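You operate a simulated robot arm through the tools that you are given. There is no shell and no other tool. Be economical: measure what you need, move in short steps, check, and stop when the job is done.

You are at the controls of a simulated robot arm. One attempt, no reset.

## Task
Put things in order on the top of the lacquered table. At the end: the green clip from the top of the lacquered table stands where the green ribbon tin stood; the green ribbon tin is on the gold brass dish; the ink dropper stands where the yellow wax bar (marked "RUNNER WAX") stood; the yellow wax bar stands where the green clip stood; whatever was shut is shut again. Leave all else as you found it, and nothing knocked over.

The check looks at the end state, three seconds after you hand in, the way a careful person would. Anything else that was tipped, shoved, dropped, spilled or broken makes it a failure.

## Robot
A 6-joint arm with a two-finger parallel gripper, fixed in place. Base frame: the origin is at the foot of the arm, x ahead of it, y to its left, z up; the work surface is at about z = 0. Readings come in m, rad, newtons and seconds.
With the tool pointing down near the work surface it reaches from about 0.12 to 0.5 m from the base axis. Its first joint turns from -1.257 to 1.257 rad. Payload 0.65 kg.
Tool frame: the origin (TCP) lies between the finger pads and is the grasp point; the fingertips stand 0.025 m ahead of it; z points along the fingers, y is the line along which they close. Largest opening 0.076 m; finger width 0.018, thickness 0.01; the body of the gripper, 0.036 by 0.078 m, starts 0.045 m behind the TCP.
Orientation is that of the tool frame in the base frame, as [roll, pitch, yaw] about the fixed x, y, z axes, in that order (R = Rz(yaw) Ry(pitch) Rx(roll)). With the fingers straight down and closing along the base's y, the tool's x points along the base's -x, its y along +y and its z along -z.

## Interface
- The arm moves only by the tool servo_tool. Its argument "plan" is a list of rows, each a list of 3 entries, a list of its own where there are three numbers: the shift along the tool's x, y, z in cm, then the turn, a rotation vector about the tool's x, y, z in rad, then the gripper command, from -1 (shut) to 1 (fully open), values between in proportion. In form: [[[x, y, z], [ax, ay, az], gripper], ...]. A call has 1 to 20 rows; each row shifts and turns the commanded pose from where the row before left it, along the tool's axes as they then stand. A row lasts 0.2 s, in which the tool goes at most 0.05 m and 0.15 rad; a call with a longer step from one row to the next is refused whole, and so is a gripper value outside its range. Where a pose cannot be reached the arm comes as near as it can. A force on the tool above 40 N (or 10 N above the force at the start of the call, whichever is more), or a blocked arm, ends the call early, and 0.2 s more pass. Each finger travels about 0.108 m/s and halts on what it meets, pressing with about 40 N; the grip force reading is that of the motor and also rises with nothing between the fingers. The clock runs only during rows and for 0.2 s after the last one: add rows that do not move to give the fingers time. The reply holds the time, the measured pose of the TCP, the force on the tool along the base axes, the opening and the grip force, in the units named above and with some noise.
- Cameras (640 x 400 px; columns grow to the right, rows downward): "scene" is fixed at [0.0584, 0.2865, 0.4286]; the picture's right is [-0.65, -0.76, 0.00], its down [-0.35, 0.30, -0.89] and it looks along [0.67, -0.58, -0.46] (base axes); focal length 214 px, centre (320, 200). "wrist" rides on the gripper at [0.058, 0.011, -0.081] in the tool frame; the picture's right is [-0.18, 0.98, 0.00], its down [-0.75, -0.14, -0.64] and it looks along [-0.63, -0.12, 0.77] (tool axes); focal length 243 px, centre (320, 200). There is no depth. A picture from a camera that has moved, and an enlarged one, comes with that camera's place and axes in the base frame and with its lens. The place of the scene camera against the robot may be out by one fixed shift of up to 0.025 m in any direction.
- snapshot(camera): a new picture of that camera. The clock stands still meanwhile.
- enlarge(camera, box): a new picture of the part [left, top, right, bottom] of that camera's present view, enlarged. The clock stands still meanwhile.
- hand_in(): hands the job in; it is judged then, once.

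Work in short steps. Places have to be worked out from the pictures, the camera data and where the tool is seen: move nearer, look again, correct. Check each grasp and each placing, and mend what went wrong. You have 120 turns and 64 pictures in all, those below and enlarged ones among them. Open the gripper and draw the arm clear of the work before you hand the job in, unless the task says otherwise; then end with one line.

The tools are called after "Request:" by a JSON object that holds its "api" and its "payload". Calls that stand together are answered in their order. servo_tool: Moves the arm, as the interface text tells. Its arguments: {"type":"object","properties":{"plan":{"type":"array"}},"required":["plan"]} The other tools are called the same way: snapshot (camera) takes a picture; enlarge (camera, box) takes an enlarged picture of a part of a camera's view; hand_in () hands the job in.

At the start:

```text
time_s: 0.0
eef_pos: [0.222, 0.0977, 0.3556]
orientation: [-3.141, 0.003, 3.137]
contact_force: [0.0, 0.1, 0.5]
gripper_width: 0.076
grip_force: 0.0
```

scene: 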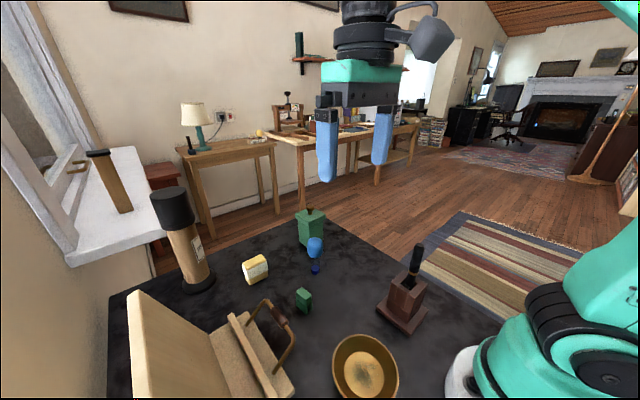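
wrist: 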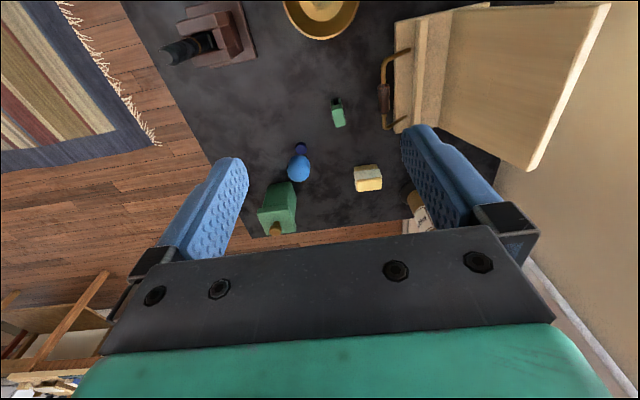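

The pictures show several objects on the dark table; I'll enlarge the relevant areas to identify them.

Request:
{"api": "enlarge", "payload": {"camera": "scene", "box": [220, 190, 450, 334]}}

Request:
{"api": "enlarge", "payload": {"camera": "wrist", "box": [230, 80, 450, 240]}}

Request:
{"api": "enlarge", "payload": {"camera": "scene", "box": [80, 140, 420, 400]}}

```text
2.78 times, centred on (335, 262) of scene
camera zoom: at [0.0584, 0.2865, 0.4286], right [-0.65, -0.76, 0.0], down [-0.35, 0.3, -0.89], along [0.67, -0.58, -0.46], focal length 596 px, centre (278, 28)
```

zoom: 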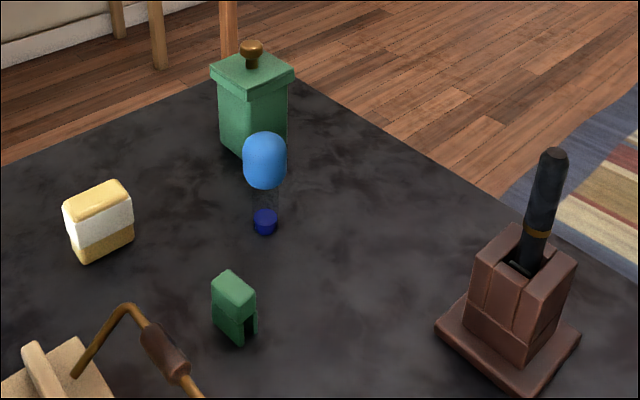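

```text
2.50 times, centred on (340, 160) of wrist
camera zoom: at [0.1618, 0.1078, 0.4372], right [0.19, 0.98, 0.0], down [0.75, -0.14, 0.65], along [0.63, -0.12, -0.76], focal length 606 px, centre (270, 300)
```

zoom: 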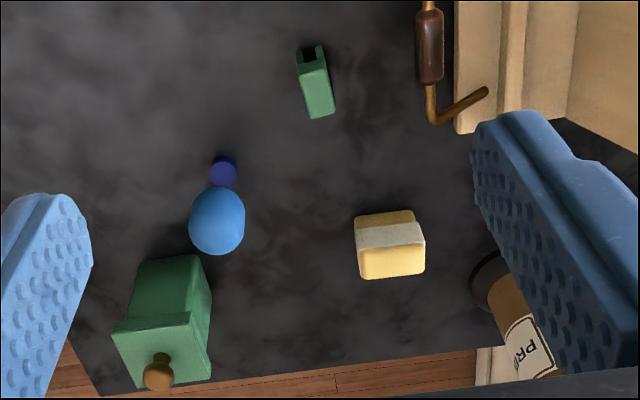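

```text
1.54 times, centred on (250, 270) of scene
camera zoom: at [0.0584, 0.2865, 0.4286], right [-0.65, -0.76, 0.0], down [-0.35, 0.3, -0.89], along [0.67, -0.58, -0.46], focal length 330 px, centre (428, 92)
```

zoom: 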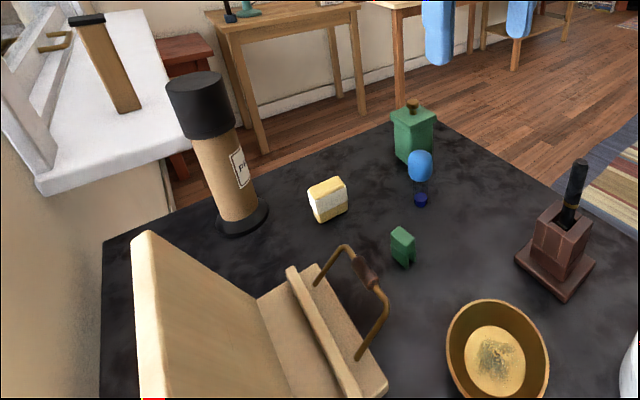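

Identified: clip (~0.32,0.11), wax (~0.47,0.15), dropper (~0.38,0.03), tin (~0.47,-0.04), dish (~0.17,0.10). I'll lower and move toward the tin for a better look.

Request:
{"api": "servo_tool", "payload": {"plan": [[[-1, -1.5, 3], [0, 0, 0], 1], [[-1, -1.5, 3], [0, 0, 0], 1], [[-1, -1.5, 3], [0, 0, 0], 1], [[0, 0, 0], [0, 0, 0], 1]]}}

Request:
{"api": "snapshot", "payload": {"camera": "wrist"}}

Request:
{"api": "snapshot", "payload": {"camera": "scene"}}

```text
time_s: 1.0
eef_pos: [0.2499, 0.0501, 0.2644]
orientation: [-3.139, 0.003, 3.141]
contact_force: [-0.6, 0.0, -0.7]
gripper_width: 0.0762
grip_force: 0.1
```

```text
58 pictures are left
camera wrist: at [0.1909, 0.0618, 0.3466], right [0.18, 0.98, 0.0], down [0.75, -0.14, 0.65], along [0.63, -0.12, -0.76], focal length 243 px, centre (320, 200)
```

wrist: 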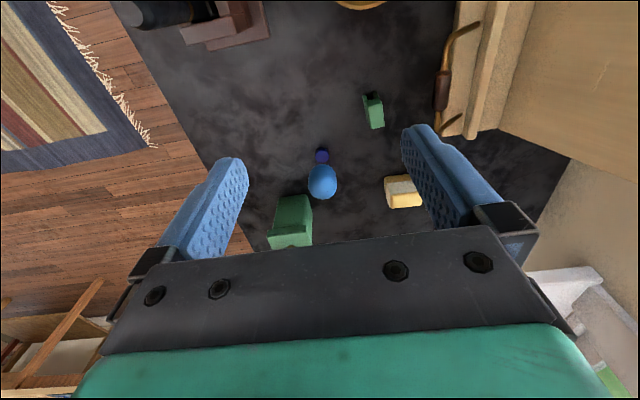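

```text
57 pictures are left
```

scene: 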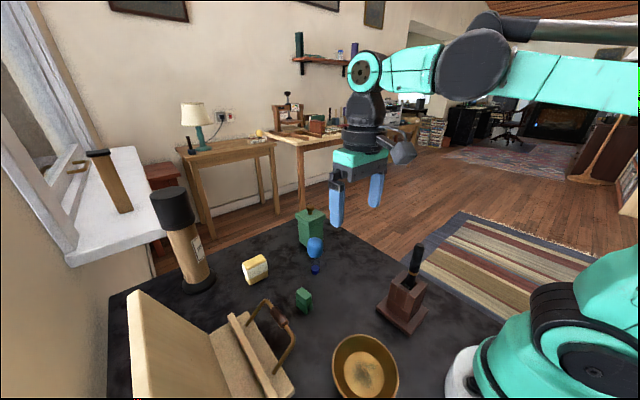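

Now a zoom from this pose for precise localisation.

Request:
{"api": "enlarge", "payload": {"camera": "wrist", "box": [250, 80, 442, 250]}}

Request:
{"api": "enlarge", "payload": {"camera": "scene", "box": [230, 200, 340, 315]}}

```text
2.35 times, centred on (346, 165) of wrist
camera zoom: at [0.1909, 0.0618, 0.3466], right [0.18, 0.98, 0.0], down [0.75, -0.14, 0.65], along [0.63, -0.12, -0.76], focal length 571 px, centre (259, 282)
```

zoom: 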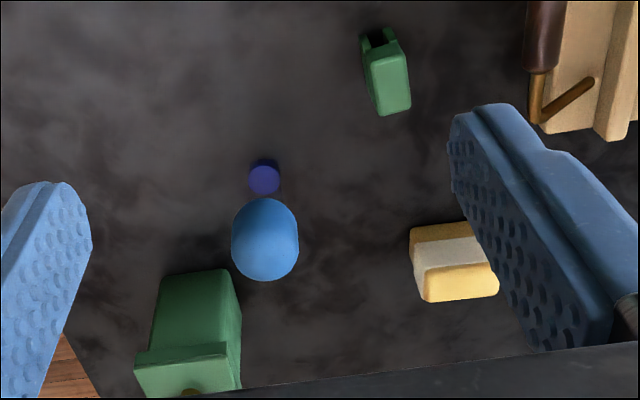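

```text
3.48 times, centred on (285, 258) of scene
camera zoom: at [0.0584, 0.2865, 0.4286], right [-0.65, -0.76, 0.0], down [-0.35, 0.3, -0.89], along [0.67, -0.58, -0.46], focal length 746 px, centre (442, 0)
```

zoom: 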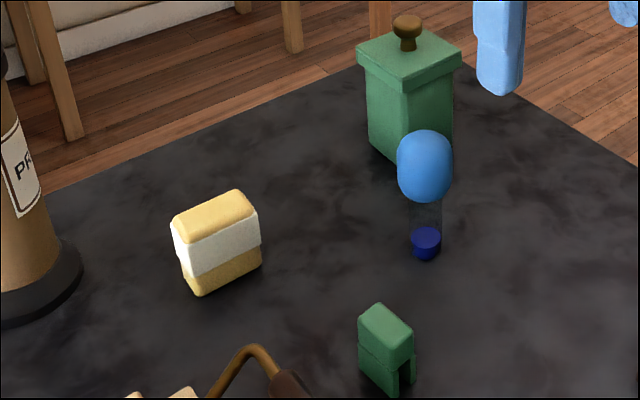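

Tin appears about 5–6 cm wide with a slightly wider lid; moving forward to see it more from above.

Request:
{"api": "servo_tool", "payload": {"plan": [[[-3, -3, 0], [0, 0, 0], 1], [[-3, -3, 0], [0, 0, 0], 1], [[-2, -3, 0], [0, 0, 0], 1], [[0, 0, 0], [0, 0, 0], 1]]}}

Request:
{"api": "enlarge", "payload": {"camera": "wrist", "box": [240, 80, 432, 240]}}

```text
time_s: 2.0
eef_pos: [0.3296, -0.0399, 0.266]
orientation: [-3.141, 0.003, 3.14]
contact_force: [-0.5, -0.5, -0.8]
gripper_width: 0.0762
grip_force: 0.0
```

```text
2.50 times, centred on (336, 160) of wrist
camera zoom: at [0.2699, -0.0279, 0.3465], right [0.18, 0.98, 0.0], down [0.75, -0.14, 0.65], along [0.63, -0.12, -0.76], focal length 606 px, centre (280, 300)
```

zoom: 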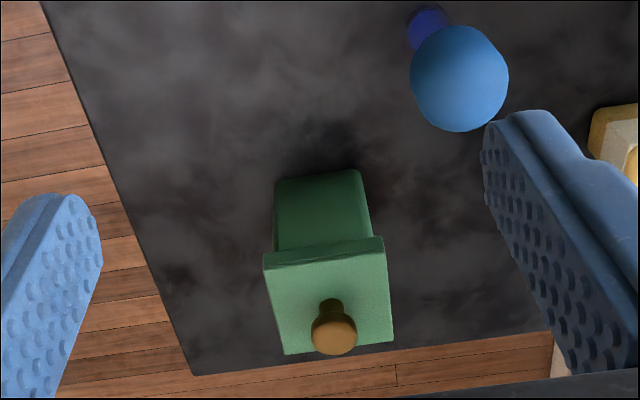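

Tin: lid ≈6.4 cm square centred ≈(0.488,-0.040), lid top ≈0.09, knob top ≈0.125, yaw≈0. I'll go above it with open fingers, then check alignment before descending.

Request:
{"api": "servo_tool", "payload": {"plan": [[[-4, 0, 1.5], [0, 0, 0], 1], [[-4, 0, 1.5], [0, 0, 0], 1], [[-4, 0, 1.5], [0, 0, 0], 1], [[-3.7, 0, 1.6], [0, 0, 0], 1], [[0, 0, 0], [0, 0, 0], 1], [[0, 0, 0], [0, 0, 0], 1]]}}

Request:
{"api": "snapshot", "payload": {"camera": "wrist"}}

Request:
{"api": "enlarge", "payload": {"camera": "scene", "box": [250, 140, 410, 290]}}

```text
time_s: 3.4
eef_pos: [0.4552, -0.0384, 0.2144]
orientation: [-3.138, 0.002, 3.14]
contact_force: [0.5, -0.2, 0.0]
gripper_width: 0.0758
grip_force: 0.0
out of reach, approached as far as the arm can: row 4
```

```text
53 pictures are left
camera wrist: at [0.3965, -0.0266, 0.2951], right [0.19, 0.98, 0.0], down [0.75, -0.14, 0.65], along [0.63, -0.12, -0.76], focal length 243 px, centre (320, 200)
```

wrist: 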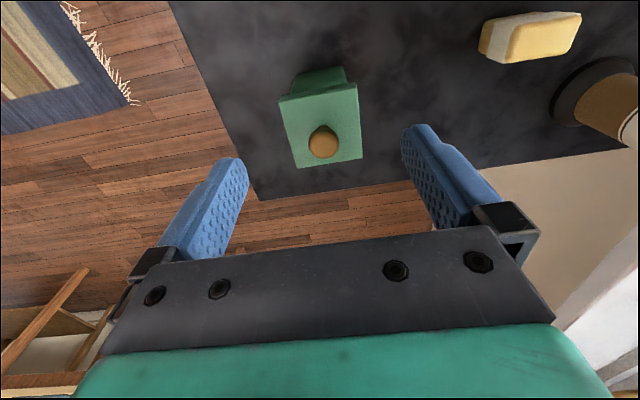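

```text
2.67 times, centred on (330, 215) of scene
camera zoom: at [0.0585, 0.2865, 0.4286], right [-0.65, -0.76, 0.0], down [-0.35, 0.3, -0.89], along [0.67, -0.58, -0.46], focal length 572 px, centre (293, 160)
```

zoom: 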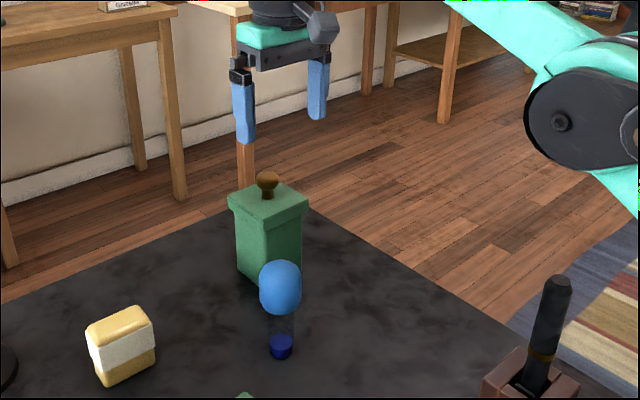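

Lid centre is (0.487,-0.041). Reach at this height is limited; descend a bit in place to regain reach and see where the pose lies.

Request:
{"api": "servo_tool", "payload": {"plan": [[[0, 0, 2], [0, 0, 0], 1], [[0, 0, 2], [0, 0, 0], 1], [[0, 0, 0], [0, 0, 0], 1]]}}

```text
time_s: 4.2
eef_pos: [0.4559, -0.0373, 0.1746]
orientation: [-3.14, 0.003, 3.14]
contact_force: [0.6, -0.4, 0.0]
gripper_width: 0.076
grip_force: 0.1
```

Commanded pose follows the reached pose. Shift forward 3.1 cm and −0.35 cm in y.

Request:
{"api": "servo_tool", "payload": {"plan": [[[-1.6, -0.2, 0.5], [0, 0, 0], 1], [[-1.5, -0.15, 0.5], [0, 0, 0], 1], [[0, 0, 0], [0, 0, 0], 1]]}}

```text
time_s: 5.0
eef_pos: [0.4791, -0.0399, 0.1614]
orientation: [-3.14, 0.004, 3.141]
contact_force: [-0.2, 0.2, -0.2]
gripper_width: 0.0758
grip_force: 0.0
out of reach, approached as far as the arm can: row 2
```

Close; descend straddling the lid and nudge forward.

Request:
{"api": "servo_tool", "payload": {"plan": [[[0, -0.1, 2], [0, 0, 0], 1], [[0, 0, 1.5], [0, 0, 0], 1], [[-0.6, 0, 0.6], [0, 0, 0], 1], [[0, 0, 0], [0, 0, 0], 1]]}}

Request:
{"api": "enlarge", "payload": {"camera": "scene", "box": [250, 140, 410, 290]}}

Request:
{"api": "snapshot", "payload": {"camera": "wrist"}}

```text
time_s: 6.0
eef_pos: [0.486, -0.0405, 0.1198]
orientation: [-3.139, 0.004, 3.138]
contact_force: [0.3, 0.8, -0.2]
gripper_width: 0.0759
grip_force: 0.1
```

```text
2.67 times, centred on (330, 215) of scene
camera zoom: at [0.0584, 0.2865, 0.4286], right [-0.65, -0.76, 0.0], down [-0.35, 0.3, -0.89], along [0.67, -0.58, -0.46], focal length 572 px, centre (293, 160)
```

zoom: 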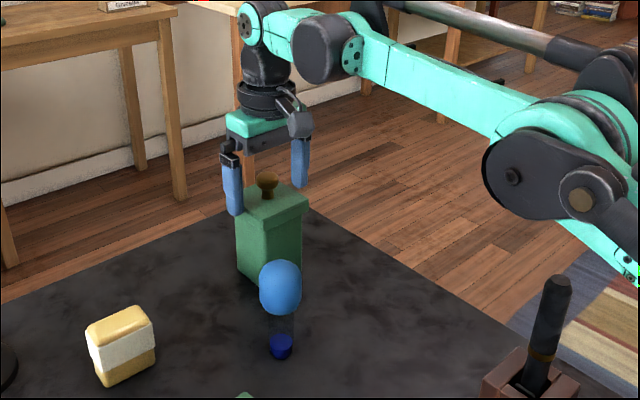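

```text
50 pictures are left
camera wrist: at [0.4265, -0.0303, 0.2017], right [0.19, 0.98, 0.0], down [0.75, -0.14, 0.65], along [0.63, -0.12, -0.76], focal length 243 px, centre (320, 200)
```

wrist: 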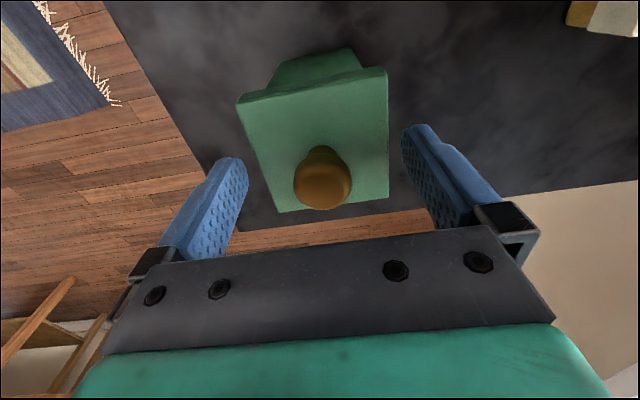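

Fingers straddle the lid centrally. Descend to TCP z≈0.092 (above knob contact) and close gently as a test, then lift a few millimetres to see if body comes along.

Request:
{"api": "servo_tool", "payload": {"plan": [[[0, 0, 1.0], [0, 0, 0], 1], [[0, 0, 1.0], [0, 0, 0], 1], [[0, 0, 0.8], [0, 0, 0], 1], [[0, 0, 0], [0, 0, 0], 1], [[0, 0, 0], [0, 0, 0], 0.4], [[0, 0, 0], [0, 0, 0], 0.4], [[0, 0, 0], [0, 0, 0], 0.4]]}}

Request:
{"api": "enlarge", "payload": {"camera": "scene", "box": [250, 140, 410, 290]}}

```text
time_s: 7.6
eef_pos: [0.4865, -0.0428, 0.0929]
orientation: [-3.139, 0.004, 3.141]
contact_force: [-0.8, 0.2, -0.4]
gripper_width: 0.062
grip_force: 40.1
```

```text
2.67 times, centred on (330, 215) of scene
camera zoom: at [0.0585, 0.2865, 0.4286], right [-0.65, -0.76, 0.0], down [-0.35, 0.3, -0.89], along [0.67, -0.58, -0.46], focal length 572 px, centre (293, 160)
```

zoom: 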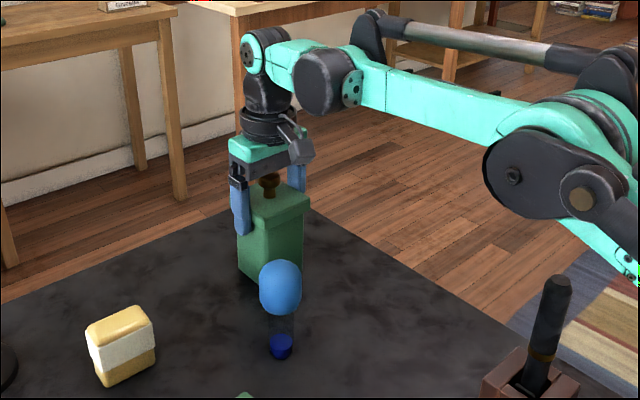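

Lid gripped at 62 mm. Lift 1 cm and look.

Request:
{"api": "servo_tool", "payload": {"plan": [[[0, 0, -0.5], [0, 0, 0], 0.4], [[0, 0, -0.7], [0, 0, 0], 0.4], [[0, 0, 0], [0, 0, 0], 0.4]]}}

Request:
{"api": "enlarge", "payload": {"camera": "scene", "box": [270, 170, 370, 290]}}

```text
time_s: 8.4
eef_pos: [0.4856, -0.0422, 0.1059]
orientation: [-3.14, 0.003, 3.139]
contact_force: [0.3, 0.1, -0.8]
gripper_width: 0.0621
grip_force: 39.5
```

```text
3.33 times, centred on (320, 230) of scene
camera zoom: at [0.0585, 0.2865, 0.4286], right [-0.65, -0.76, 0.0], down [-0.35, 0.3, -0.89], along [0.67, -0.58, -0.46], focal length 715 px, centre (320, 100)
```

zoom: 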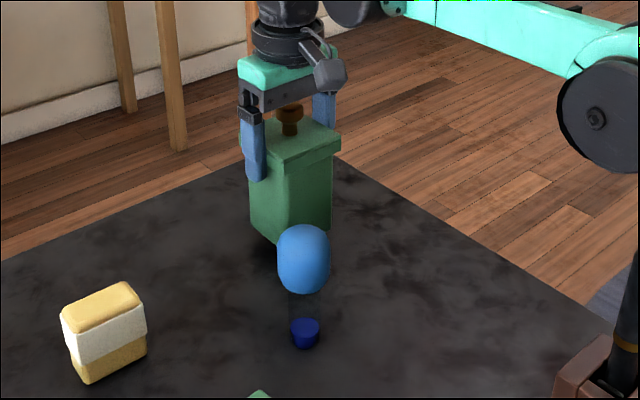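

The whole tin lifts as one piece. Now carry it up and back toward the dish, and take a zoom of the dish for its centre.

Request:
{"api": "servo_tool", "payload": {"plan": [[[1, 0, -2.5], [0, 0, 0], 0.4], [[2, 0, -2.5], [0, 0, 0], 0.4], [[3, 0, -2.5], [0, 0, 0], 0.4], [[3.5, 0, -2], [0, 0, 0], 0.4], [[3.5, 1, -1], [0, 0, 0], 0.4], [[3.5, 2.5, 0], [0, 0, 0], 0.4], [[3, 3, 0], [0, 0, 0], 0.4], [[0, 3, 0], [0, 0, 0], 0.4], [[0, 0, 0], [0, 0, 0], 0.4]]}}

Request:
{"api": "snapshot", "payload": {"camera": "scene"}}

Request:
{"api": "enlarge", "payload": {"camera": "scene", "box": [280, 290, 456, 400]}}

```text
time_s: 10.4
eef_pos: [0.2896, 0.0548, 0.2131]
orientation: [-3.139, 0.003, 3.139]
contact_force: [-0.5, -0.8, -1.3]
gripper_width: 0.0622
grip_force: 40.1
```

```text
47 pictures are left
```

scene: 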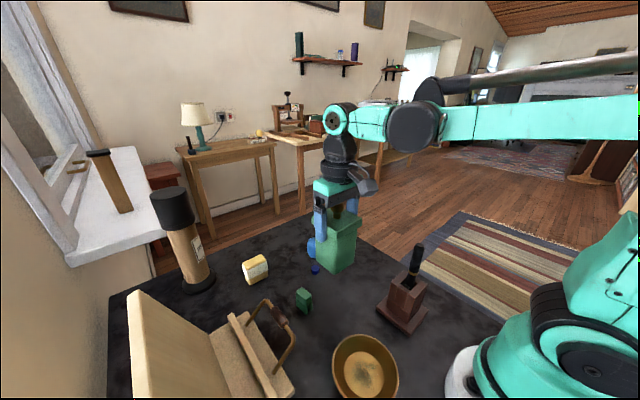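

```text
3.64 times, centred on (368, 345) of scene
camera zoom: at [0.0584, 0.2865, 0.4286], right [-0.65, -0.76, 0.0], down [-0.35, 0.3, -0.89], along [0.67, -0.58, -0.46], focal length 780 px, centre (146, -327)
```

zoom: 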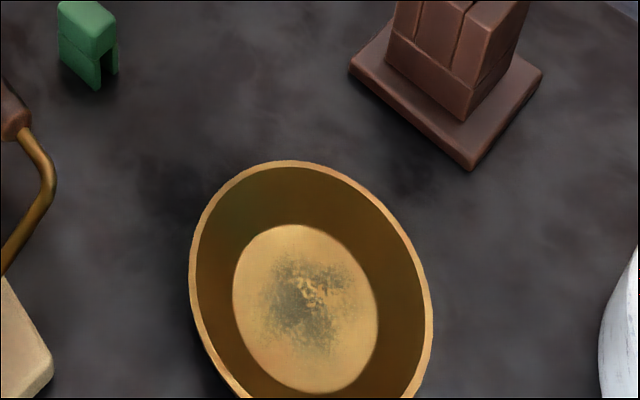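

Dish floor centre estimates to ≈(0.149,0.115), floor radius ≈3.3 cm. Moving the tin over it at height, then comparing in the scene view.

Request:
{"api": "servo_tool", "payload": {"plan": [[[3.5, 1.5, 0], [0, 0, 0], 0.4], [[3.5, 1.5, 0], [0, 0, 0], 0.4], [[3.5, 1.5, 0], [0, 0, 0], 0.4], [[3.5, 1.5, 0], [0, 0, 0], 0.4], [[0, 0, 3], [0, 0, 0], 0.4], [[0, 0, 0], [0, 0, 0], 0.4]]}}

Request:
{"api": "snapshot", "payload": {"camera": "scene"}}

Request:
{"api": "snapshot", "payload": {"camera": "wrist"}}

```text
time_s: 11.8
eef_pos: [0.15, 0.1152, 0.1801]
orientation: [-3.14, 0.003, 3.141]
contact_force: [0.5, 0.0, -0.4]
gripper_width: 0.0619
grip_force: 40.0
```

```text
45 pictures are left
```

scene: 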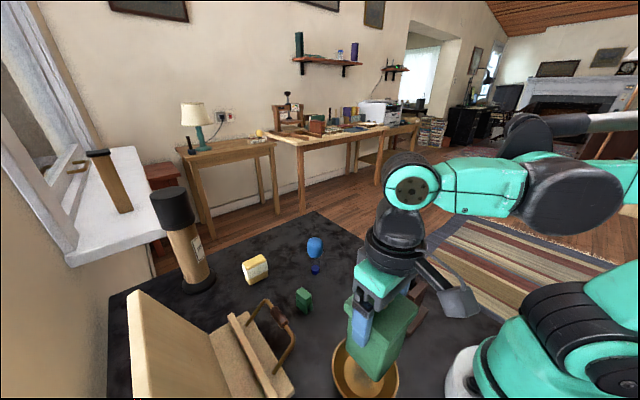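

```text
44 pictures are left
camera wrist: at [0.0907, 0.1251, 0.2622], right [0.19, 0.98, 0.0], down [0.75, -0.14, 0.65], along [0.63, -0.12, -0.76], focal length 243 px, centre (320, 200)
```

wrist: 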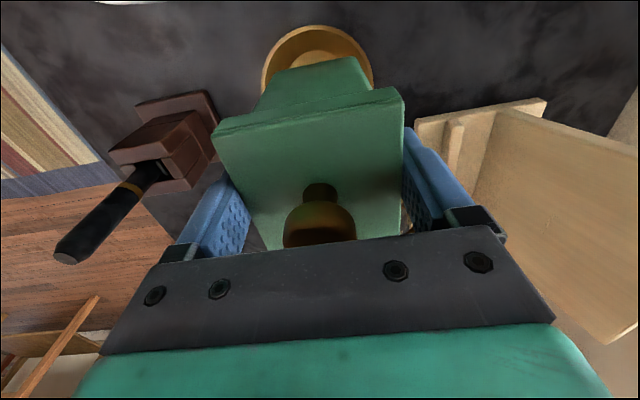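

The wrist view shows the dish behind the tin; zoom for accuracy.

Request:
{"api": "enlarge", "payload": {"camera": "wrist", "box": [230, 10, 400, 116]}}

Request:
{"api": "enlarge", "payload": {"camera": "scene", "box": [300, 290, 450, 400]}}

```text
3.76 times, centred on (315, 63) of wrist
camera zoom: at [0.0907, 0.1251, 0.2622], right [0.19, 0.98, 0.0], down [0.75, -0.14, 0.65], along [0.63, -0.12, -0.76], focal length 913 px, centre (339, 716)
```

zoom: 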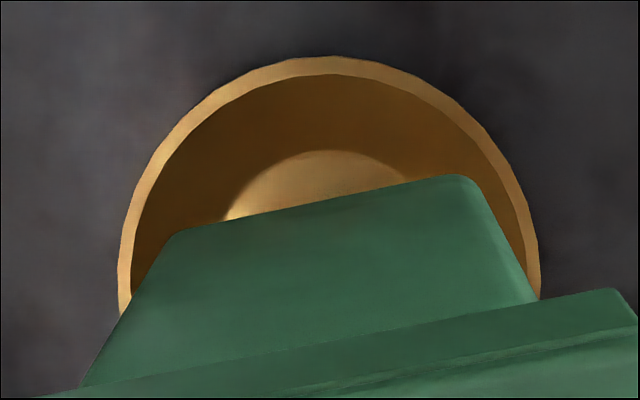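

```text
3.64 times, centred on (375, 345) of scene
camera zoom: at [0.0584, 0.2865, 0.4286], right [-0.65, -0.76, 0.0], down [-0.35, 0.3, -0.89], along [0.67, -0.58, -0.46], focal length 780 px, centre (120, -327)
```

zoom: 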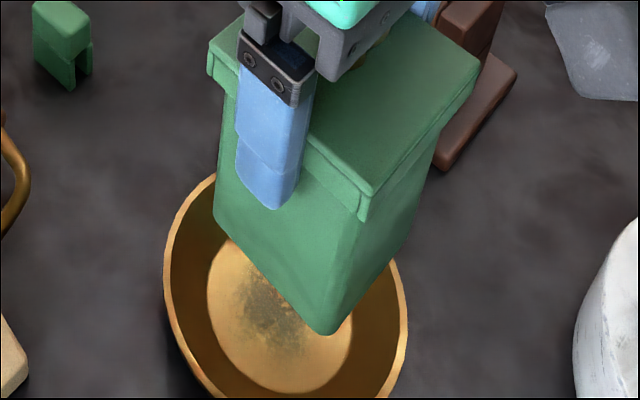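

Wrist-based fits of rim and floor give dish centre ≈(0.157,0.109). Shift there and lower to just above the rim, then recheck.

Request:
{"api": "servo_tool", "payload": {"plan": [[[-0.7, -0.6, 1.5], [0, 0, 0], 0.4], [[0, 0, 2], [0, 0, 0], 0.4], [[0, 0, 1.4], [0, 0, 0], 0.4], [[0, 0, 0], [0, 0, 0], 0.4]]}}

Request:
{"api": "enlarge", "payload": {"camera": "wrist", "box": [200, 0, 420, 138]}}

Request:
{"api": "enlarge", "payload": {"camera": "scene", "box": [300, 290, 450, 400]}}

```text
time_s: 12.8
eef_pos: [0.1578, 0.1084, 0.131]
orientation: [-3.14, 0.003, 3.14]
contact_force: [0.0, 0.5, -1.2]
gripper_width: 0.0621
grip_force: 39.8
```

```text
2.90 times, centred on (310, 69) of wrist
camera zoom: at [0.0981, 0.1187, 0.2119], right [0.19, 0.98, 0.0], down [0.75, -0.14, 0.65], along [0.63, -0.12, -0.76], focal length 703 px, centre (349, 580)
```

zoom: 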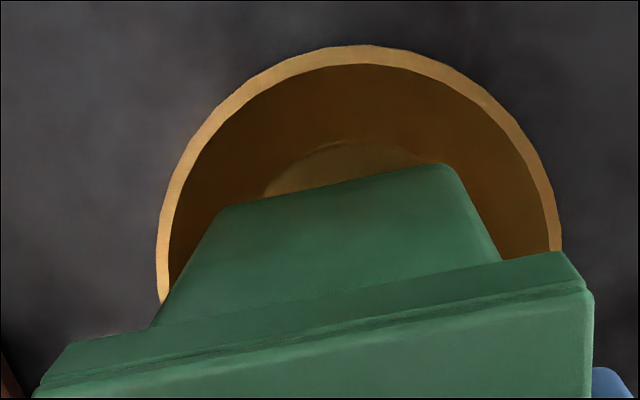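

```text
3.64 times, centred on (375, 345) of scene
camera zoom: at [0.0584, 0.2865, 0.4286], right [-0.65, -0.76, 0.0], down [-0.35, 0.3, -0.89], along [0.67, -0.58, -0.46], focal length 780 px, centre (120, -327)
```

zoom: 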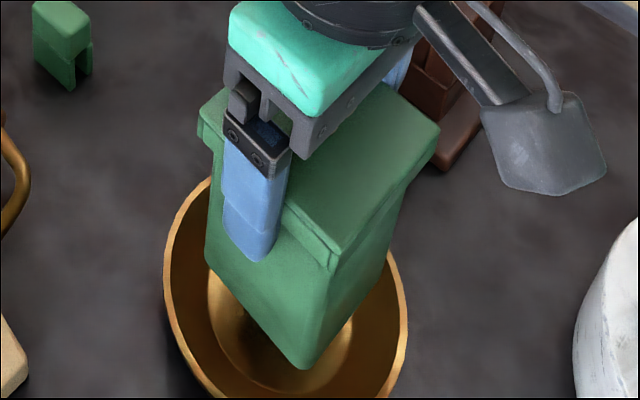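

Tin is centred over the dish within ~1 mm. Lower to near the floor, then in small steps until contact.

Request:
{"api": "servo_tool", "payload": {"plan": [[[0, 0.1, 1.3], [0, 0, 0], 0.4], [[0, 0, 1.0], [0, 0, 0], 0.4], [[0, 0, 0.3], [0, 0, 0], 0.4], [[0, 0, 0], [0, 0, 0], 0.4]]}}

Request:
{"api": "enlarge", "payload": {"camera": "scene", "box": [300, 290, 450, 400]}}

```text
time_s: 13.8
eef_pos: [0.1585, 0.1079, 0.1059]
orientation: [-3.138, 0.005, 3.14]
contact_force: [-2.3, -2.1, 20.2]
gripper_width: 0.0622
grip_force: 40.1
stopped in row 4: the force on the tool passed its limit (the readings are from after the stop); the commanded pose is now the measured one
```

```text
3.64 times, centred on (375, 345) of scene
camera zoom: at [0.0584, 0.2865, 0.4286], right [-0.65, -0.76, 0.0], down [-0.35, 0.3, -0.89], along [0.67, -0.58, -0.46], focal length 780 px, centre (120, -327)
```

zoom: 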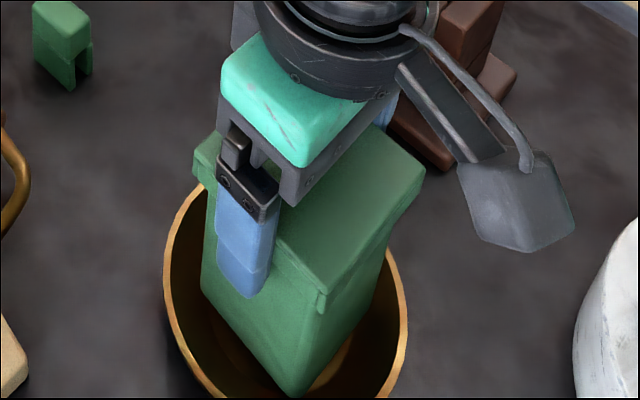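

Contact with corners likely at the wall foot; lateral force suggests ~1 mm shift toward −x,−y. Unload, shift, and re-touch.

Request:
{"api": "servo_tool", "payload": {"plan": [[[0, 0, -0.4], [0, 0, 0], 0.4], [[0.1, -0.1, 0], [0, 0, 0], 0.4], [[0, 0, 0.2], [0, 0, 0], 0.4], [[0, 0, 0.15], [0, 0, 0], 0.4], [[0, 0, 0.1], [0, 0, 0], 0.4]]}}

```text
time_s: 14.9
eef_pos: [0.1567, 0.1081, 0.1059]
orientation: [-3.138, 0.001, 3.139]
contact_force: [-0.9, -1.4, 19.4]
gripper_width: 0.0624
grip_force: 40.6
stopped in row 5: the force on the tool passed its limit (the readings are from after the stop); the commanded pose is now the measured one
```

Same height, more balanced. Release gently and inspect.

Request:
{"api": "servo_tool", "payload": {"plan": [[[0, 0, -0.1], [0, 0, 0], 0.4], [[0, 0, 0], [0, 0, 0], 0.55], [[0, 0, 0], [0, 0, 0], 0.75], [[0, 0, 0], [0, 0, 0], 1], [[0, 0, 0], [0, 0, 0], 1]]}}

Request:
{"api": "enlarge", "payload": {"camera": "wrist", "box": [180, 0, 460, 250]}}

Request:
{"api": "enlarge", "payload": {"camera": "scene", "box": [300, 290, 450, 400]}}

```text
time_s: 16.1
eef_pos: [0.1581, 0.1076, 0.1066]
orientation: [-3.137, 0.003, 3.138]
contact_force: [0.1, 0.3, -0.6]
gripper_width: 0.0757
grip_force: 0.0
```

```text
1.60 times, centred on (320, 125) of wrist
camera zoom: at [0.0982, 0.1186, 0.1876], right [0.19, 0.98, 0.0], down [0.75, -0.14, 0.65], along [0.63, -0.12, -0.76], focal length 388 px, centre (320, 320)
```

zoom: 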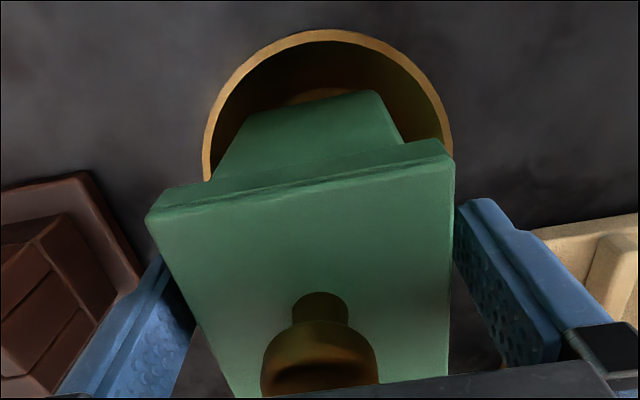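

```text
3.64 times, centred on (375, 345) of scene
camera zoom: at [0.0584, 0.2865, 0.4286], right [-0.65, -0.76, 0.0], down [-0.35, 0.3, -0.89], along [0.67, -0.58, -0.46], focal length 780 px, centre (120, -327)
```

zoom: 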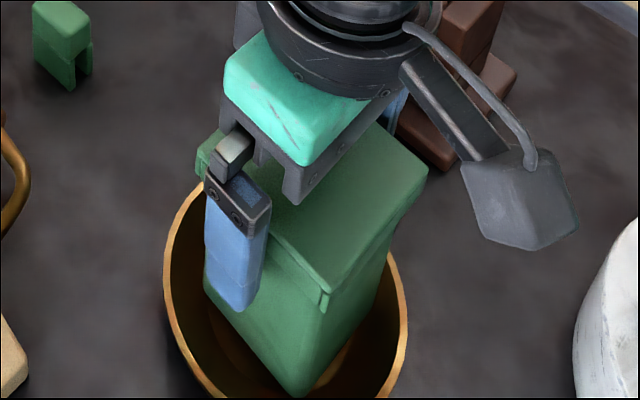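

Tin sits level in the dish. Retract straight up, then move toward the clip for a look.

Request:
{"api": "servo_tool", "payload": {"plan": [[[0, 0, -2.5], [0, 0, 0], 1], [[0, 0, -3], [0, 0, 0], 1], [[0, 0, -4], [0, 0, 0], 1], [[-4, 0, 0], [0, 0, 0], 1], [[-4, 0, 0], [0, 0, 0], 1], [[-2, 0, 1], [0, 0, 0], 1], [[0, 0, 0], [0, 0, 0], 1]]}}

Request:
{"api": "snapshot", "payload": {"camera": "wrist"}}

Request:
{"api": "enlarge", "payload": {"camera": "wrist", "box": [240, 40, 420, 200]}}

Request:
{"api": "enlarge", "payload": {"camera": "scene", "box": [250, 250, 430, 400]}}

```text
time_s: 17.8
eef_pos: [0.2583, 0.1069, 0.1917]
orientation: [-3.137, 0.003, 3.14]
contact_force: [0.9, -0.3, 0.0]
gripper_width: 0.0758
grip_force: 0.0
```

```text
36 pictures are left
camera wrist: at [0.1992, 0.1184, 0.2736], right [0.19, 0.98, 0.0], down [0.75, -0.14, 0.65], along [0.63, -0.12, -0.76], focal length 243 px, centre (320, 200)
```

wrist: 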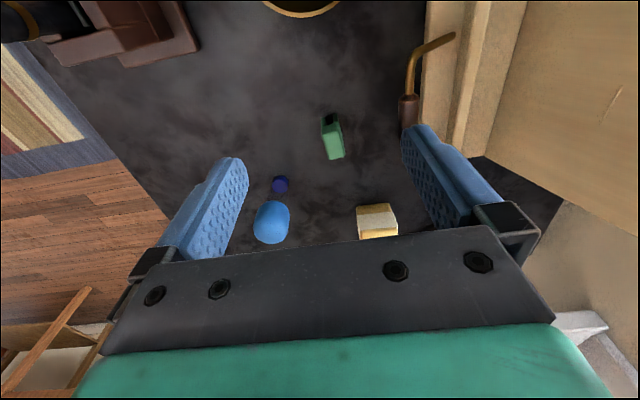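

```text
2.50 times, centred on (330, 120) of wrist
camera zoom: at [0.1992, 0.1184, 0.2736], right [0.19, 0.98, 0.0], down [0.75, -0.14, 0.65], along [0.63, -0.12, -0.76], focal length 606 px, centre (295, 400)
```

zoom: 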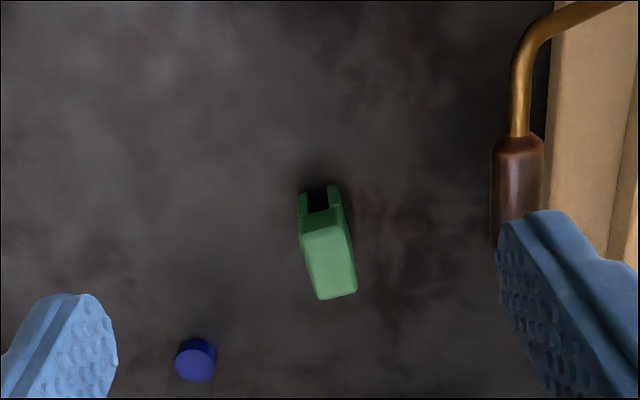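

```text
2.67 times, centred on (340, 325) of scene
camera zoom: at [0.0585, 0.2865, 0.4286], right [-0.65, -0.76, 0.0], down [-0.35, 0.3, -0.89], along [0.67, -0.58, -0.46], focal length 572 px, centre (267, -133)
```

zoom: 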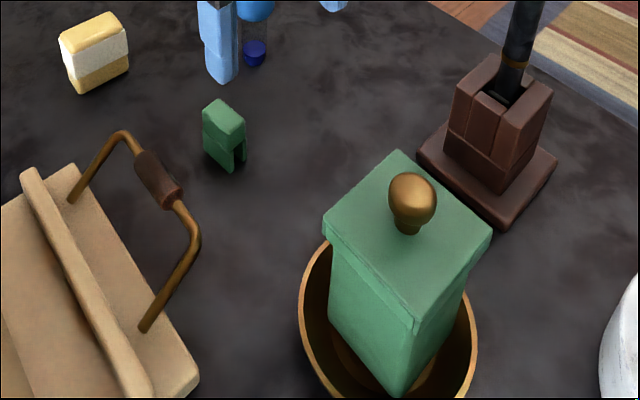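

Clip: x 0.304–0.334, y 0.101–0.119, height ≈4.3 cm, centre (0.319,0.110). Tin is level on the dish. Move above the clip, then descend with a moderately open gripper.

Request:
{"api": "servo_tool", "payload": {"plan": [[[-3, 0.15, 2.5], [0, 0, 0], 0.3], [[-3.1, 0.15, 2.5], [0, 0, 0], 0.3], [[0, 0, 3], [0, 0, 0], 0.3], [[0, 0, 1.5], [0, 0, 0], 0.3], [[0, 0, 0], [0, 0, 0], 0.3]]}}

Request:
{"api": "snapshot", "payload": {"camera": "wrist"}}

Request:
{"api": "enlarge", "payload": {"camera": "scene", "box": [230, 230, 350, 330]}}

```text
time_s: 18.9
eef_pos: [0.3172, 0.1076, 0.0963]
orientation: [-3.139, 0.002, 3.14]
contact_force: [-0.3, -0.1, -0.4]
gripper_width: 0.0495
grip_force: 0.1
```

```text
33 pictures are left
camera wrist: at [0.2589, 0.1191, 0.1775], right [0.19, 0.98, 0.0], down [0.75, -0.14, 0.65], along [0.63, -0.12, -0.76], focal length 243 px, centre (320, 200)
```

wrist: 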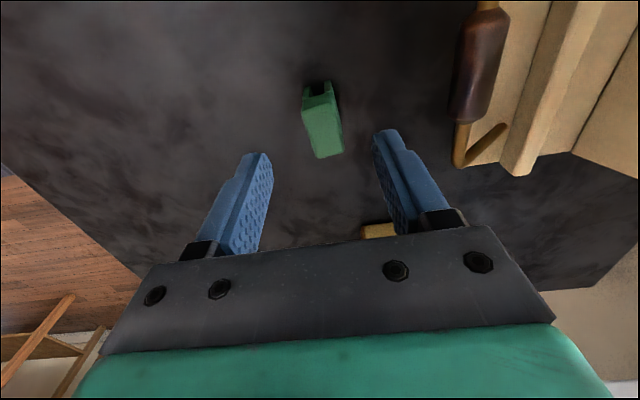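

```text
4.00 times, centred on (290, 280) of scene
camera zoom: at [0.0584, 0.2865, 0.4286], right [-0.65, -0.76, 0.0], down [-0.35, 0.3, -0.89], along [0.67, -0.58, -0.46], focal length 858 px, centre (440, -120)
```

zoom: 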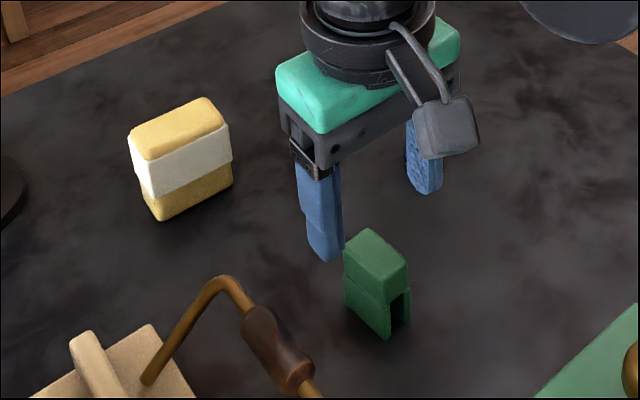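

Clip centre confirmed (0.320,0.110). Descend and grip.

Request:
{"api": "servo_tool", "payload": {"plan": [[[-0.3, 0.25, 1.5], [0, 0, 0], 0.3], [[0, 0, 2], [0, 0, 0], 0.3], [[0, 0, 2.1], [0, 0, 0], 0.3], [[0, 0, 0], [0, 0, 0], 0.3], [[0, 0, 0], [0, 0, 0], -0.2], [[0, 0, 0], [0, 0, 0], -0.7], [[0, 0, 0], [0, 0, 0], -0.7]]}}

Request:
{"api": "snapshot", "payload": {"camera": "wrist"}}

```text
time_s: 20.6
eef_pos: [0.3217, 0.1128, 0.0414]
orientation: [-3.139, 0.002, 3.14]
contact_force: [0.3, -0.1, 0.3]
gripper_width: 0.0178
grip_force: 35.7
```

```text
31 pictures are left
camera wrist: at [0.262, 0.1234, 0.1223], right [0.19, 0.98, 0.0], down [0.75, -0.14, 0.65], along [0.63, -0.12, -0.76], focal length 243 px, centre (320, 200)
```

wrist: 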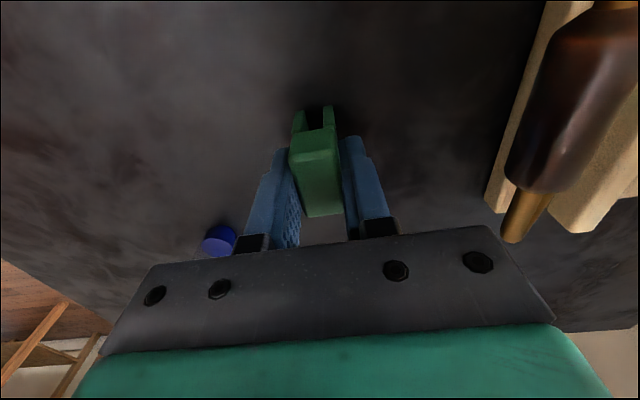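

Clip gripped (17.8 mm). Lift to 0.18 and carry to above the tin's old place (0.487,-0.040).

Request:
{"api": "servo_tool", "payload": {"plan": [[[0, 0, -3], [0, 0, 0], -0.7], [[0, 0, -4], [0, 0, 0], -0.7], [[0, 0, -4], [0, 0, 0], -0.7], [[0, 0, -3.5], [0, 0, 0], -0.7], [[-1, -4, 0], [0, 0, 0], -0.7], [[-1, -4, 0], [0, 0, 0], -0.7], [[-1, -4, 0], [0, 0, 0], -0.7], [[-1, -3.2, 0], [0, 0, 0], -0.7], [[-3.5, 0, 0.5], [0, 0, 0], -0.7], [[-3.5, 0, 1], [0, 0, 0], -0.7], [[-2.5, 0, 3], [0, 0, 0], -0.7], [[-3, 0, 3], [0, 0, 0], -0.7], [[0, 0, 0], [0, 0, 0], -0.7]]}}

Request:
{"api": "snapshot", "payload": {"camera": "wrist"}}

```text
time_s: 23.4
eef_pos: [0.4879, -0.0399, 0.1106]
orientation: [-3.137, 0.001, 3.14]
contact_force: [-0.4, 0.1, 0.1]
gripper_width: 0.0179
grip_force: 36.0
```

```text
30 pictures are left
camera wrist: at [0.4283, -0.0291, 0.1927], right [0.19, 0.98, 0.0], down [0.75, -0.14, 0.65], along [0.63, -0.12, -0.76], focal length 243 px, centre (320, 200)
```

wrist: 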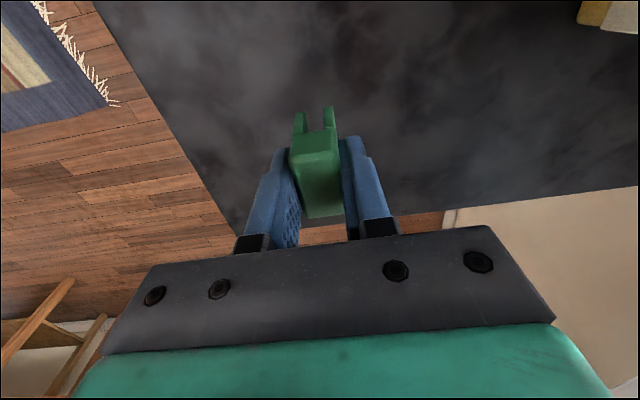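

At position. Lower to the table height (TCP ≈0.0425), then small touch steps.

Request:
{"api": "servo_tool", "payload": {"plan": [[[0, 0, 2.5], [0, 0, 0], -0.7], [[0, 0, 2.5], [0, 0, 0], -0.7], [[0, 0, 1.5], [0, 0, 0], -0.7], [[0, 0, 0.2], [0, 0, 0], -0.7], [[0, 0, 0], [0, 0, 0], -0.7]]}}

```text
time_s: 24.6
eef_pos: [0.4876, -0.0407, 0.0463]
orientation: [-3.139, 0.004, 3.139]
contact_force: [0.5, -0.3, -0.1]
gripper_width: 0.0176
grip_force: 36.4
```

Still no contact; lower gently.

Request:
{"api": "servo_tool", "payload": {"plan": [[[0, 0, 0.2], [0, 0, 0], -0.7], [[0, 0, 0.15], [0, 0, 0], -0.7], [[0, 0, 0], [0, 0, 0], -0.7]]}}

```text
time_s: 25.4
eef_pos: [0.4865, -0.0391, 0.0399]
orientation: [-3.138, 0.0, 3.14]
contact_force: [-0.1, -0.3, 0.0]
gripper_width: 0.0178
grip_force: 36.1
```

Readings noise ~2 mm; continue in 1 mm steps until force appears.

Request:
{"api": "servo_tool", "payload": {"plan": [[[0, 0, 0.1], [0, 0, 0], -0.7], [[0, 0, 0], [0, 0, 0], -0.7]]}}

Request:
{"api": "enlarge", "payload": {"camera": "scene", "box": [270, 180, 370, 270]}}

```text
time_s: 25.9
eef_pos: [0.4863, -0.0392, 0.0413]
orientation: [-3.14, 0.002, 3.141]
contact_force: [-2.0, -1.7, 18.4]
gripper_width: 0.0176
grip_force: 36.3
```

```text
4.44 times, centred on (320, 225) of scene
camera zoom: at [0.0584, 0.2865, 0.4286], right [-0.65, -0.76, 0.0], down [-0.35, 0.3, -0.89], along [0.67, -0.58, -0.46], focal length 953 px, centre (320, 89)
```

zoom: 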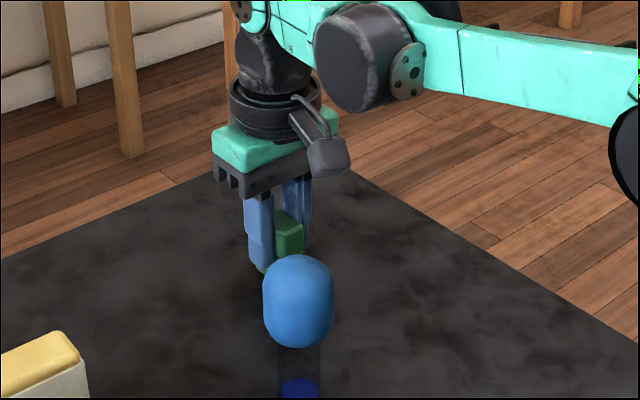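

Contact force 18 N: clip is on the table. Unload slightly, open, and rise.

Request:
{"api": "servo_tool", "payload": {"plan": [[[0, 0, -0.1], [0, 0, 0], -0.7], [[0, 0, 0], [0, 0, 0], -0.4], [[0, 0, 0], [0, 0, 0], 0], [[0, 0, 0], [0, 0, 0], 0.3], [[0, 0, -1.5], [0, 0, 0], 0.3], [[0, 0, -3], [0, 0, 0], 0.3], [[1, 0, -3], [0, 0, 0], 0.3], [[3, 0, -3], [0, 0, 0], 0.3], [[0, 0, 0], [0, 0, 0], 0.3]]}}

Request:
{"api": "snapshot", "payload": {"camera": "wrist"}}

```text
time_s: 27.9
eef_pos: [0.4441, -0.0383, 0.1447]
orientation: [-3.137, 0.002, 3.14]
contact_force: [-0.2, -0.4, -0.2]
gripper_width: 0.0494
grip_force: 0.1
```

```text
28 pictures are left
camera wrist: at [0.3851, -0.0287, 0.2262], right [0.19, 0.98, 0.0], down [0.75, -0.14, 0.65], along [0.63, -0.12, -0.76], focal length 243 px, centre (320, 200)
```

wrist: 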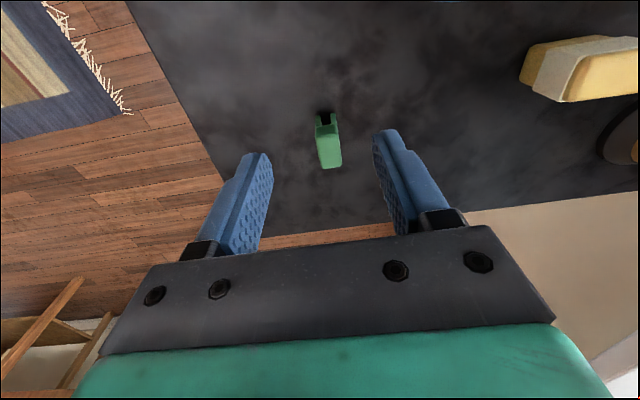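

Clip stands at the tin's place. Now go look at the wax bar.

Request:
{"api": "servo_tool", "payload": {"plan": [[[3, 0, -3], [0, 0, 0], 1], [[3, 3, -2.5], [0, 0, 0], 1], [[2, 4, 0], [0, 0, 0], 1], [[0, 4, 0], [0, 0, 0], 1], [[0, 4, 0], [0, 0, 0], 1], [[0, 3.5, 0], [0, 0, 0], 1], [[0, 0, 0], [0, 0, 0], 1]]}}

Request:
{"api": "snapshot", "payload": {"camera": "wrist"}}

Request:
{"api": "enlarge", "payload": {"camera": "wrist", "box": [240, 80, 432, 230]}}

```text
time_s: 29.6
eef_pos: [0.3665, 0.146, 0.2025]
orientation: [-3.137, 0.002, 3.141]
contact_force: [-0.1, -0.5, 0.0]
gripper_width: 0.0761
grip_force: 0.0
```

```text
27 pictures are left
camera wrist: at [0.3069, 0.157, 0.2838], right [0.19, 0.98, 0.0], down [0.75, -0.14, 0.65], along [0.63, -0.12, -0.76], focal length 243 px, centre (320, 200)
```

wrist: 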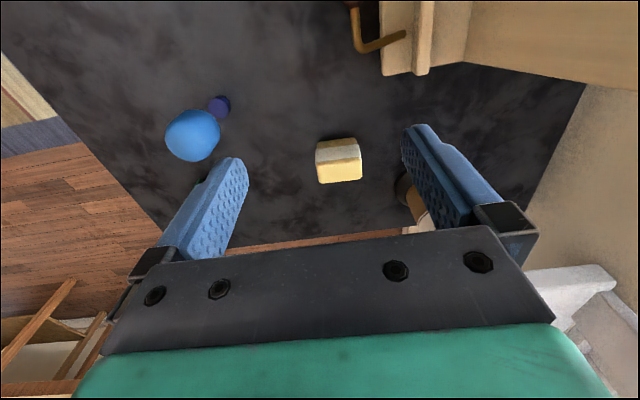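

```text
2.67 times, centred on (336, 155) of wrist
camera zoom: at [0.3069, 0.157, 0.2838], right [0.19, 0.98, 0.0], down [0.75, -0.14, 0.65], along [0.63, -0.12, -0.76], focal length 647 px, centre (277, 320)
```

zoom: 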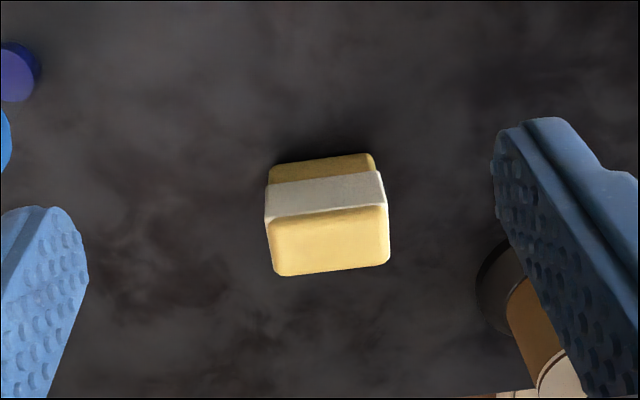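

Wax: x 0.448–0.480, y 0.126–0.1755, height ≈4.7 cm, centre (0.464,0.1505). Move above it.

Request:
{"api": "servo_tool", "payload": {"plan": [[[-4, 0.2, 2], [0, 0, 0], 1], [[-3, 0.2, 3], [0, 0, 0], 1], [[-2.75, 0.1, 3], [0, 0, 0], 1], [[0, 0, 1], [0, 0, 0], 1], [[0, 0, 0], [0, 0, 0], 1]]}}

Request:
{"api": "snapshot", "payload": {"camera": "wrist"}}

```text
time_s: 30.8
eef_pos: [0.4611, 0.1506, 0.1097]
orientation: [-3.137, 0.002, 3.14]
contact_force: [0.5, 0.2, -0.3]
gripper_width: 0.0759
grip_force: 0.1
```

```text
25 pictures are left
camera wrist: at [0.4035, 0.1618, 0.1908], right [0.19, 0.98, 0.0], down [0.75, -0.14, 0.65], along [0.63, -0.12, -0.76], focal length 243 px, centre (320, 200)
```

wrist: 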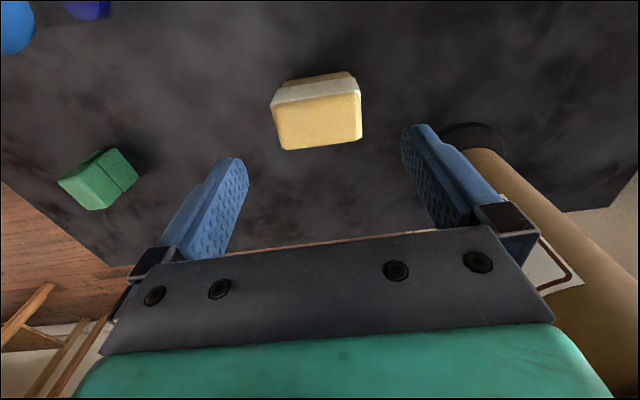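

Aligned; descend to z≈0.036 and grip.

Request:
{"api": "servo_tool", "payload": {"plan": [[[-0.2, -0.05, 2.5], [0, 0, 0], 1], [[0, 0, 2.5], [0, 0, 0], 1], [[0, 0, 2.4], [0, 0, 0], 1], [[0, 0, 0], [0, 0, 0], 1], [[0, 0, 0], [0, 0, 0], 0.5], [[0, 0, 0], [0, 0, 0], 0.15], [[0, 0, 0], [0, 0, 0], 0.15]]}}

Request:
{"api": "snapshot", "payload": {"camera": "wrist"}}

```text
time_s: 32.4
eef_pos: [0.4652, 0.1489, 0.0353]
orientation: [-3.138, 0.002, 3.139]
contact_force: [0.3, 0.1, 0.5]
gripper_width: 0.0496
grip_force: 40.1
```

```text
24 pictures are left
camera wrist: at [0.406, 0.1603, 0.1164], right [0.19, 0.98, 0.0], down [0.75, -0.14, 0.65], along [0.63, -0.12, -0.76], focal length 243 px, centre (320, 200)
```

wrist: 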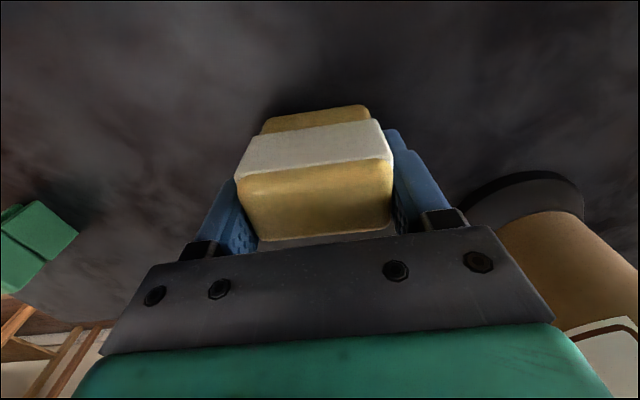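

Wax gripped (49.6 mm). Lift, carry to above the clip's old place (0.320,0.1115).

Request:
{"api": "servo_tool", "payload": {"plan": [[[0, 0, -2], [0, 0, 0], 0.15], [[0, 0, -3], [0, 0, 0], 0.15], [[0.5, 0, -3], [0, 0, 0], 0.15], [[2, -0.5, -2.5], [0, 0, 0], 0.15], [[4, -1.1, 0], [0, 0, 0], 0.15], [[4, -1.1, 0], [0, 0, 0], 0.15], [[3.9, -1, 0], [0, 0, 0], 0.15], [[0, 0, 2], [0, 0, 0], 0.15], [[0, 0, 0], [0, 0, 0], 0.15]]}}

Request:
{"api": "snapshot", "payload": {"camera": "wrist"}}

Request:
{"api": "enlarge", "payload": {"camera": "scene", "box": [220, 230, 360, 340]}}

```text
time_s: 34.4
eef_pos: [0.3221, 0.1092, 0.1194]
orientation: [-3.138, 0.001, 3.14]
contact_force: [0.0, -0.1, -0.1]
gripper_width: 0.0495
grip_force: 40.4
```

```text
23 pictures are left
camera wrist: at [0.2622, 0.1207, 0.2013], right [0.19, 0.98, 0.0], down [0.75, -0.14, 0.65], along [0.63, -0.12, -0.76], focal length 243 px, centre (320, 200)
```

wrist: 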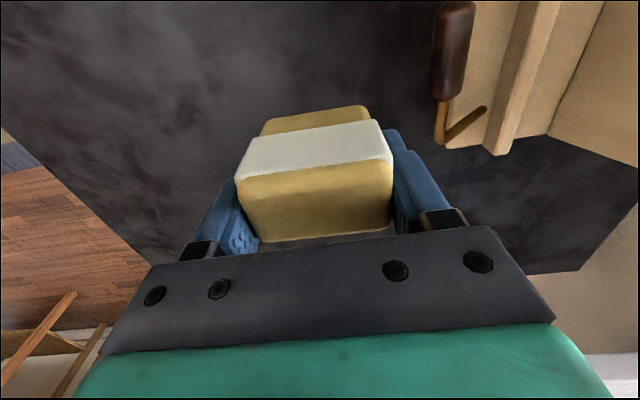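

```text
3.64 times, centred on (290, 285) of scene
camera zoom: at [0.0584, 0.2865, 0.4286], right [-0.65, -0.76, 0.0], down [-0.35, 0.3, -0.89], along [0.67, -0.58, -0.46], focal length 780 px, centre (429, -109)
```

zoom: 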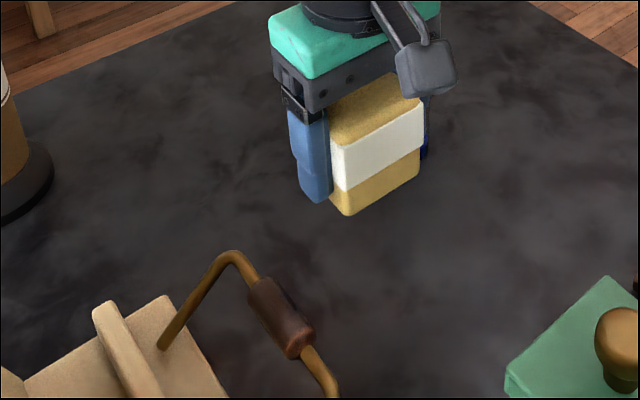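

Clear of the handle. Lower to just above the table, then touch in small steps.

Request:
{"api": "servo_tool", "payload": {"plan": [[[0.1, 0.2, 2.5], [0, 0, 0], 0.15], [[0, 0, 2.5], [0, 0, 0], 0.15], [[0, 0, 2.5], [0, 0, 0], 0.15], [[0, 0, 0.5], [0, 0, 0], 0.15], [[0, 0, 0.2], [0, 0, 0], 0.15], [[0, 0, 0], [0, 0, 0], 0.15]]}}

```text
time_s: 35.8
eef_pos: [0.3202, 0.116, 0.0376]
orientation: [-3.137, 0.003, 3.14]
contact_force: [-0.4, -0.7, -1.6]
gripper_width: 0.0494
grip_force: 40.1
```

Lower by 1 mm steps.

Request:
{"api": "servo_tool", "payload": {"plan": [[[0, 0, 0.1], [0, 0, 0], 0.15], [[0, 0, 0.05], [0, 0, 0], 0.15]]}}

```text
time_s: 36.4
eef_pos: [0.3207, 0.1145, 0.0363]
orientation: [-3.138, 0.001, 3.139]
contact_force: [-0.3, -0.8, -1.2]
gripper_width: 0.0495
grip_force: 39.5
```

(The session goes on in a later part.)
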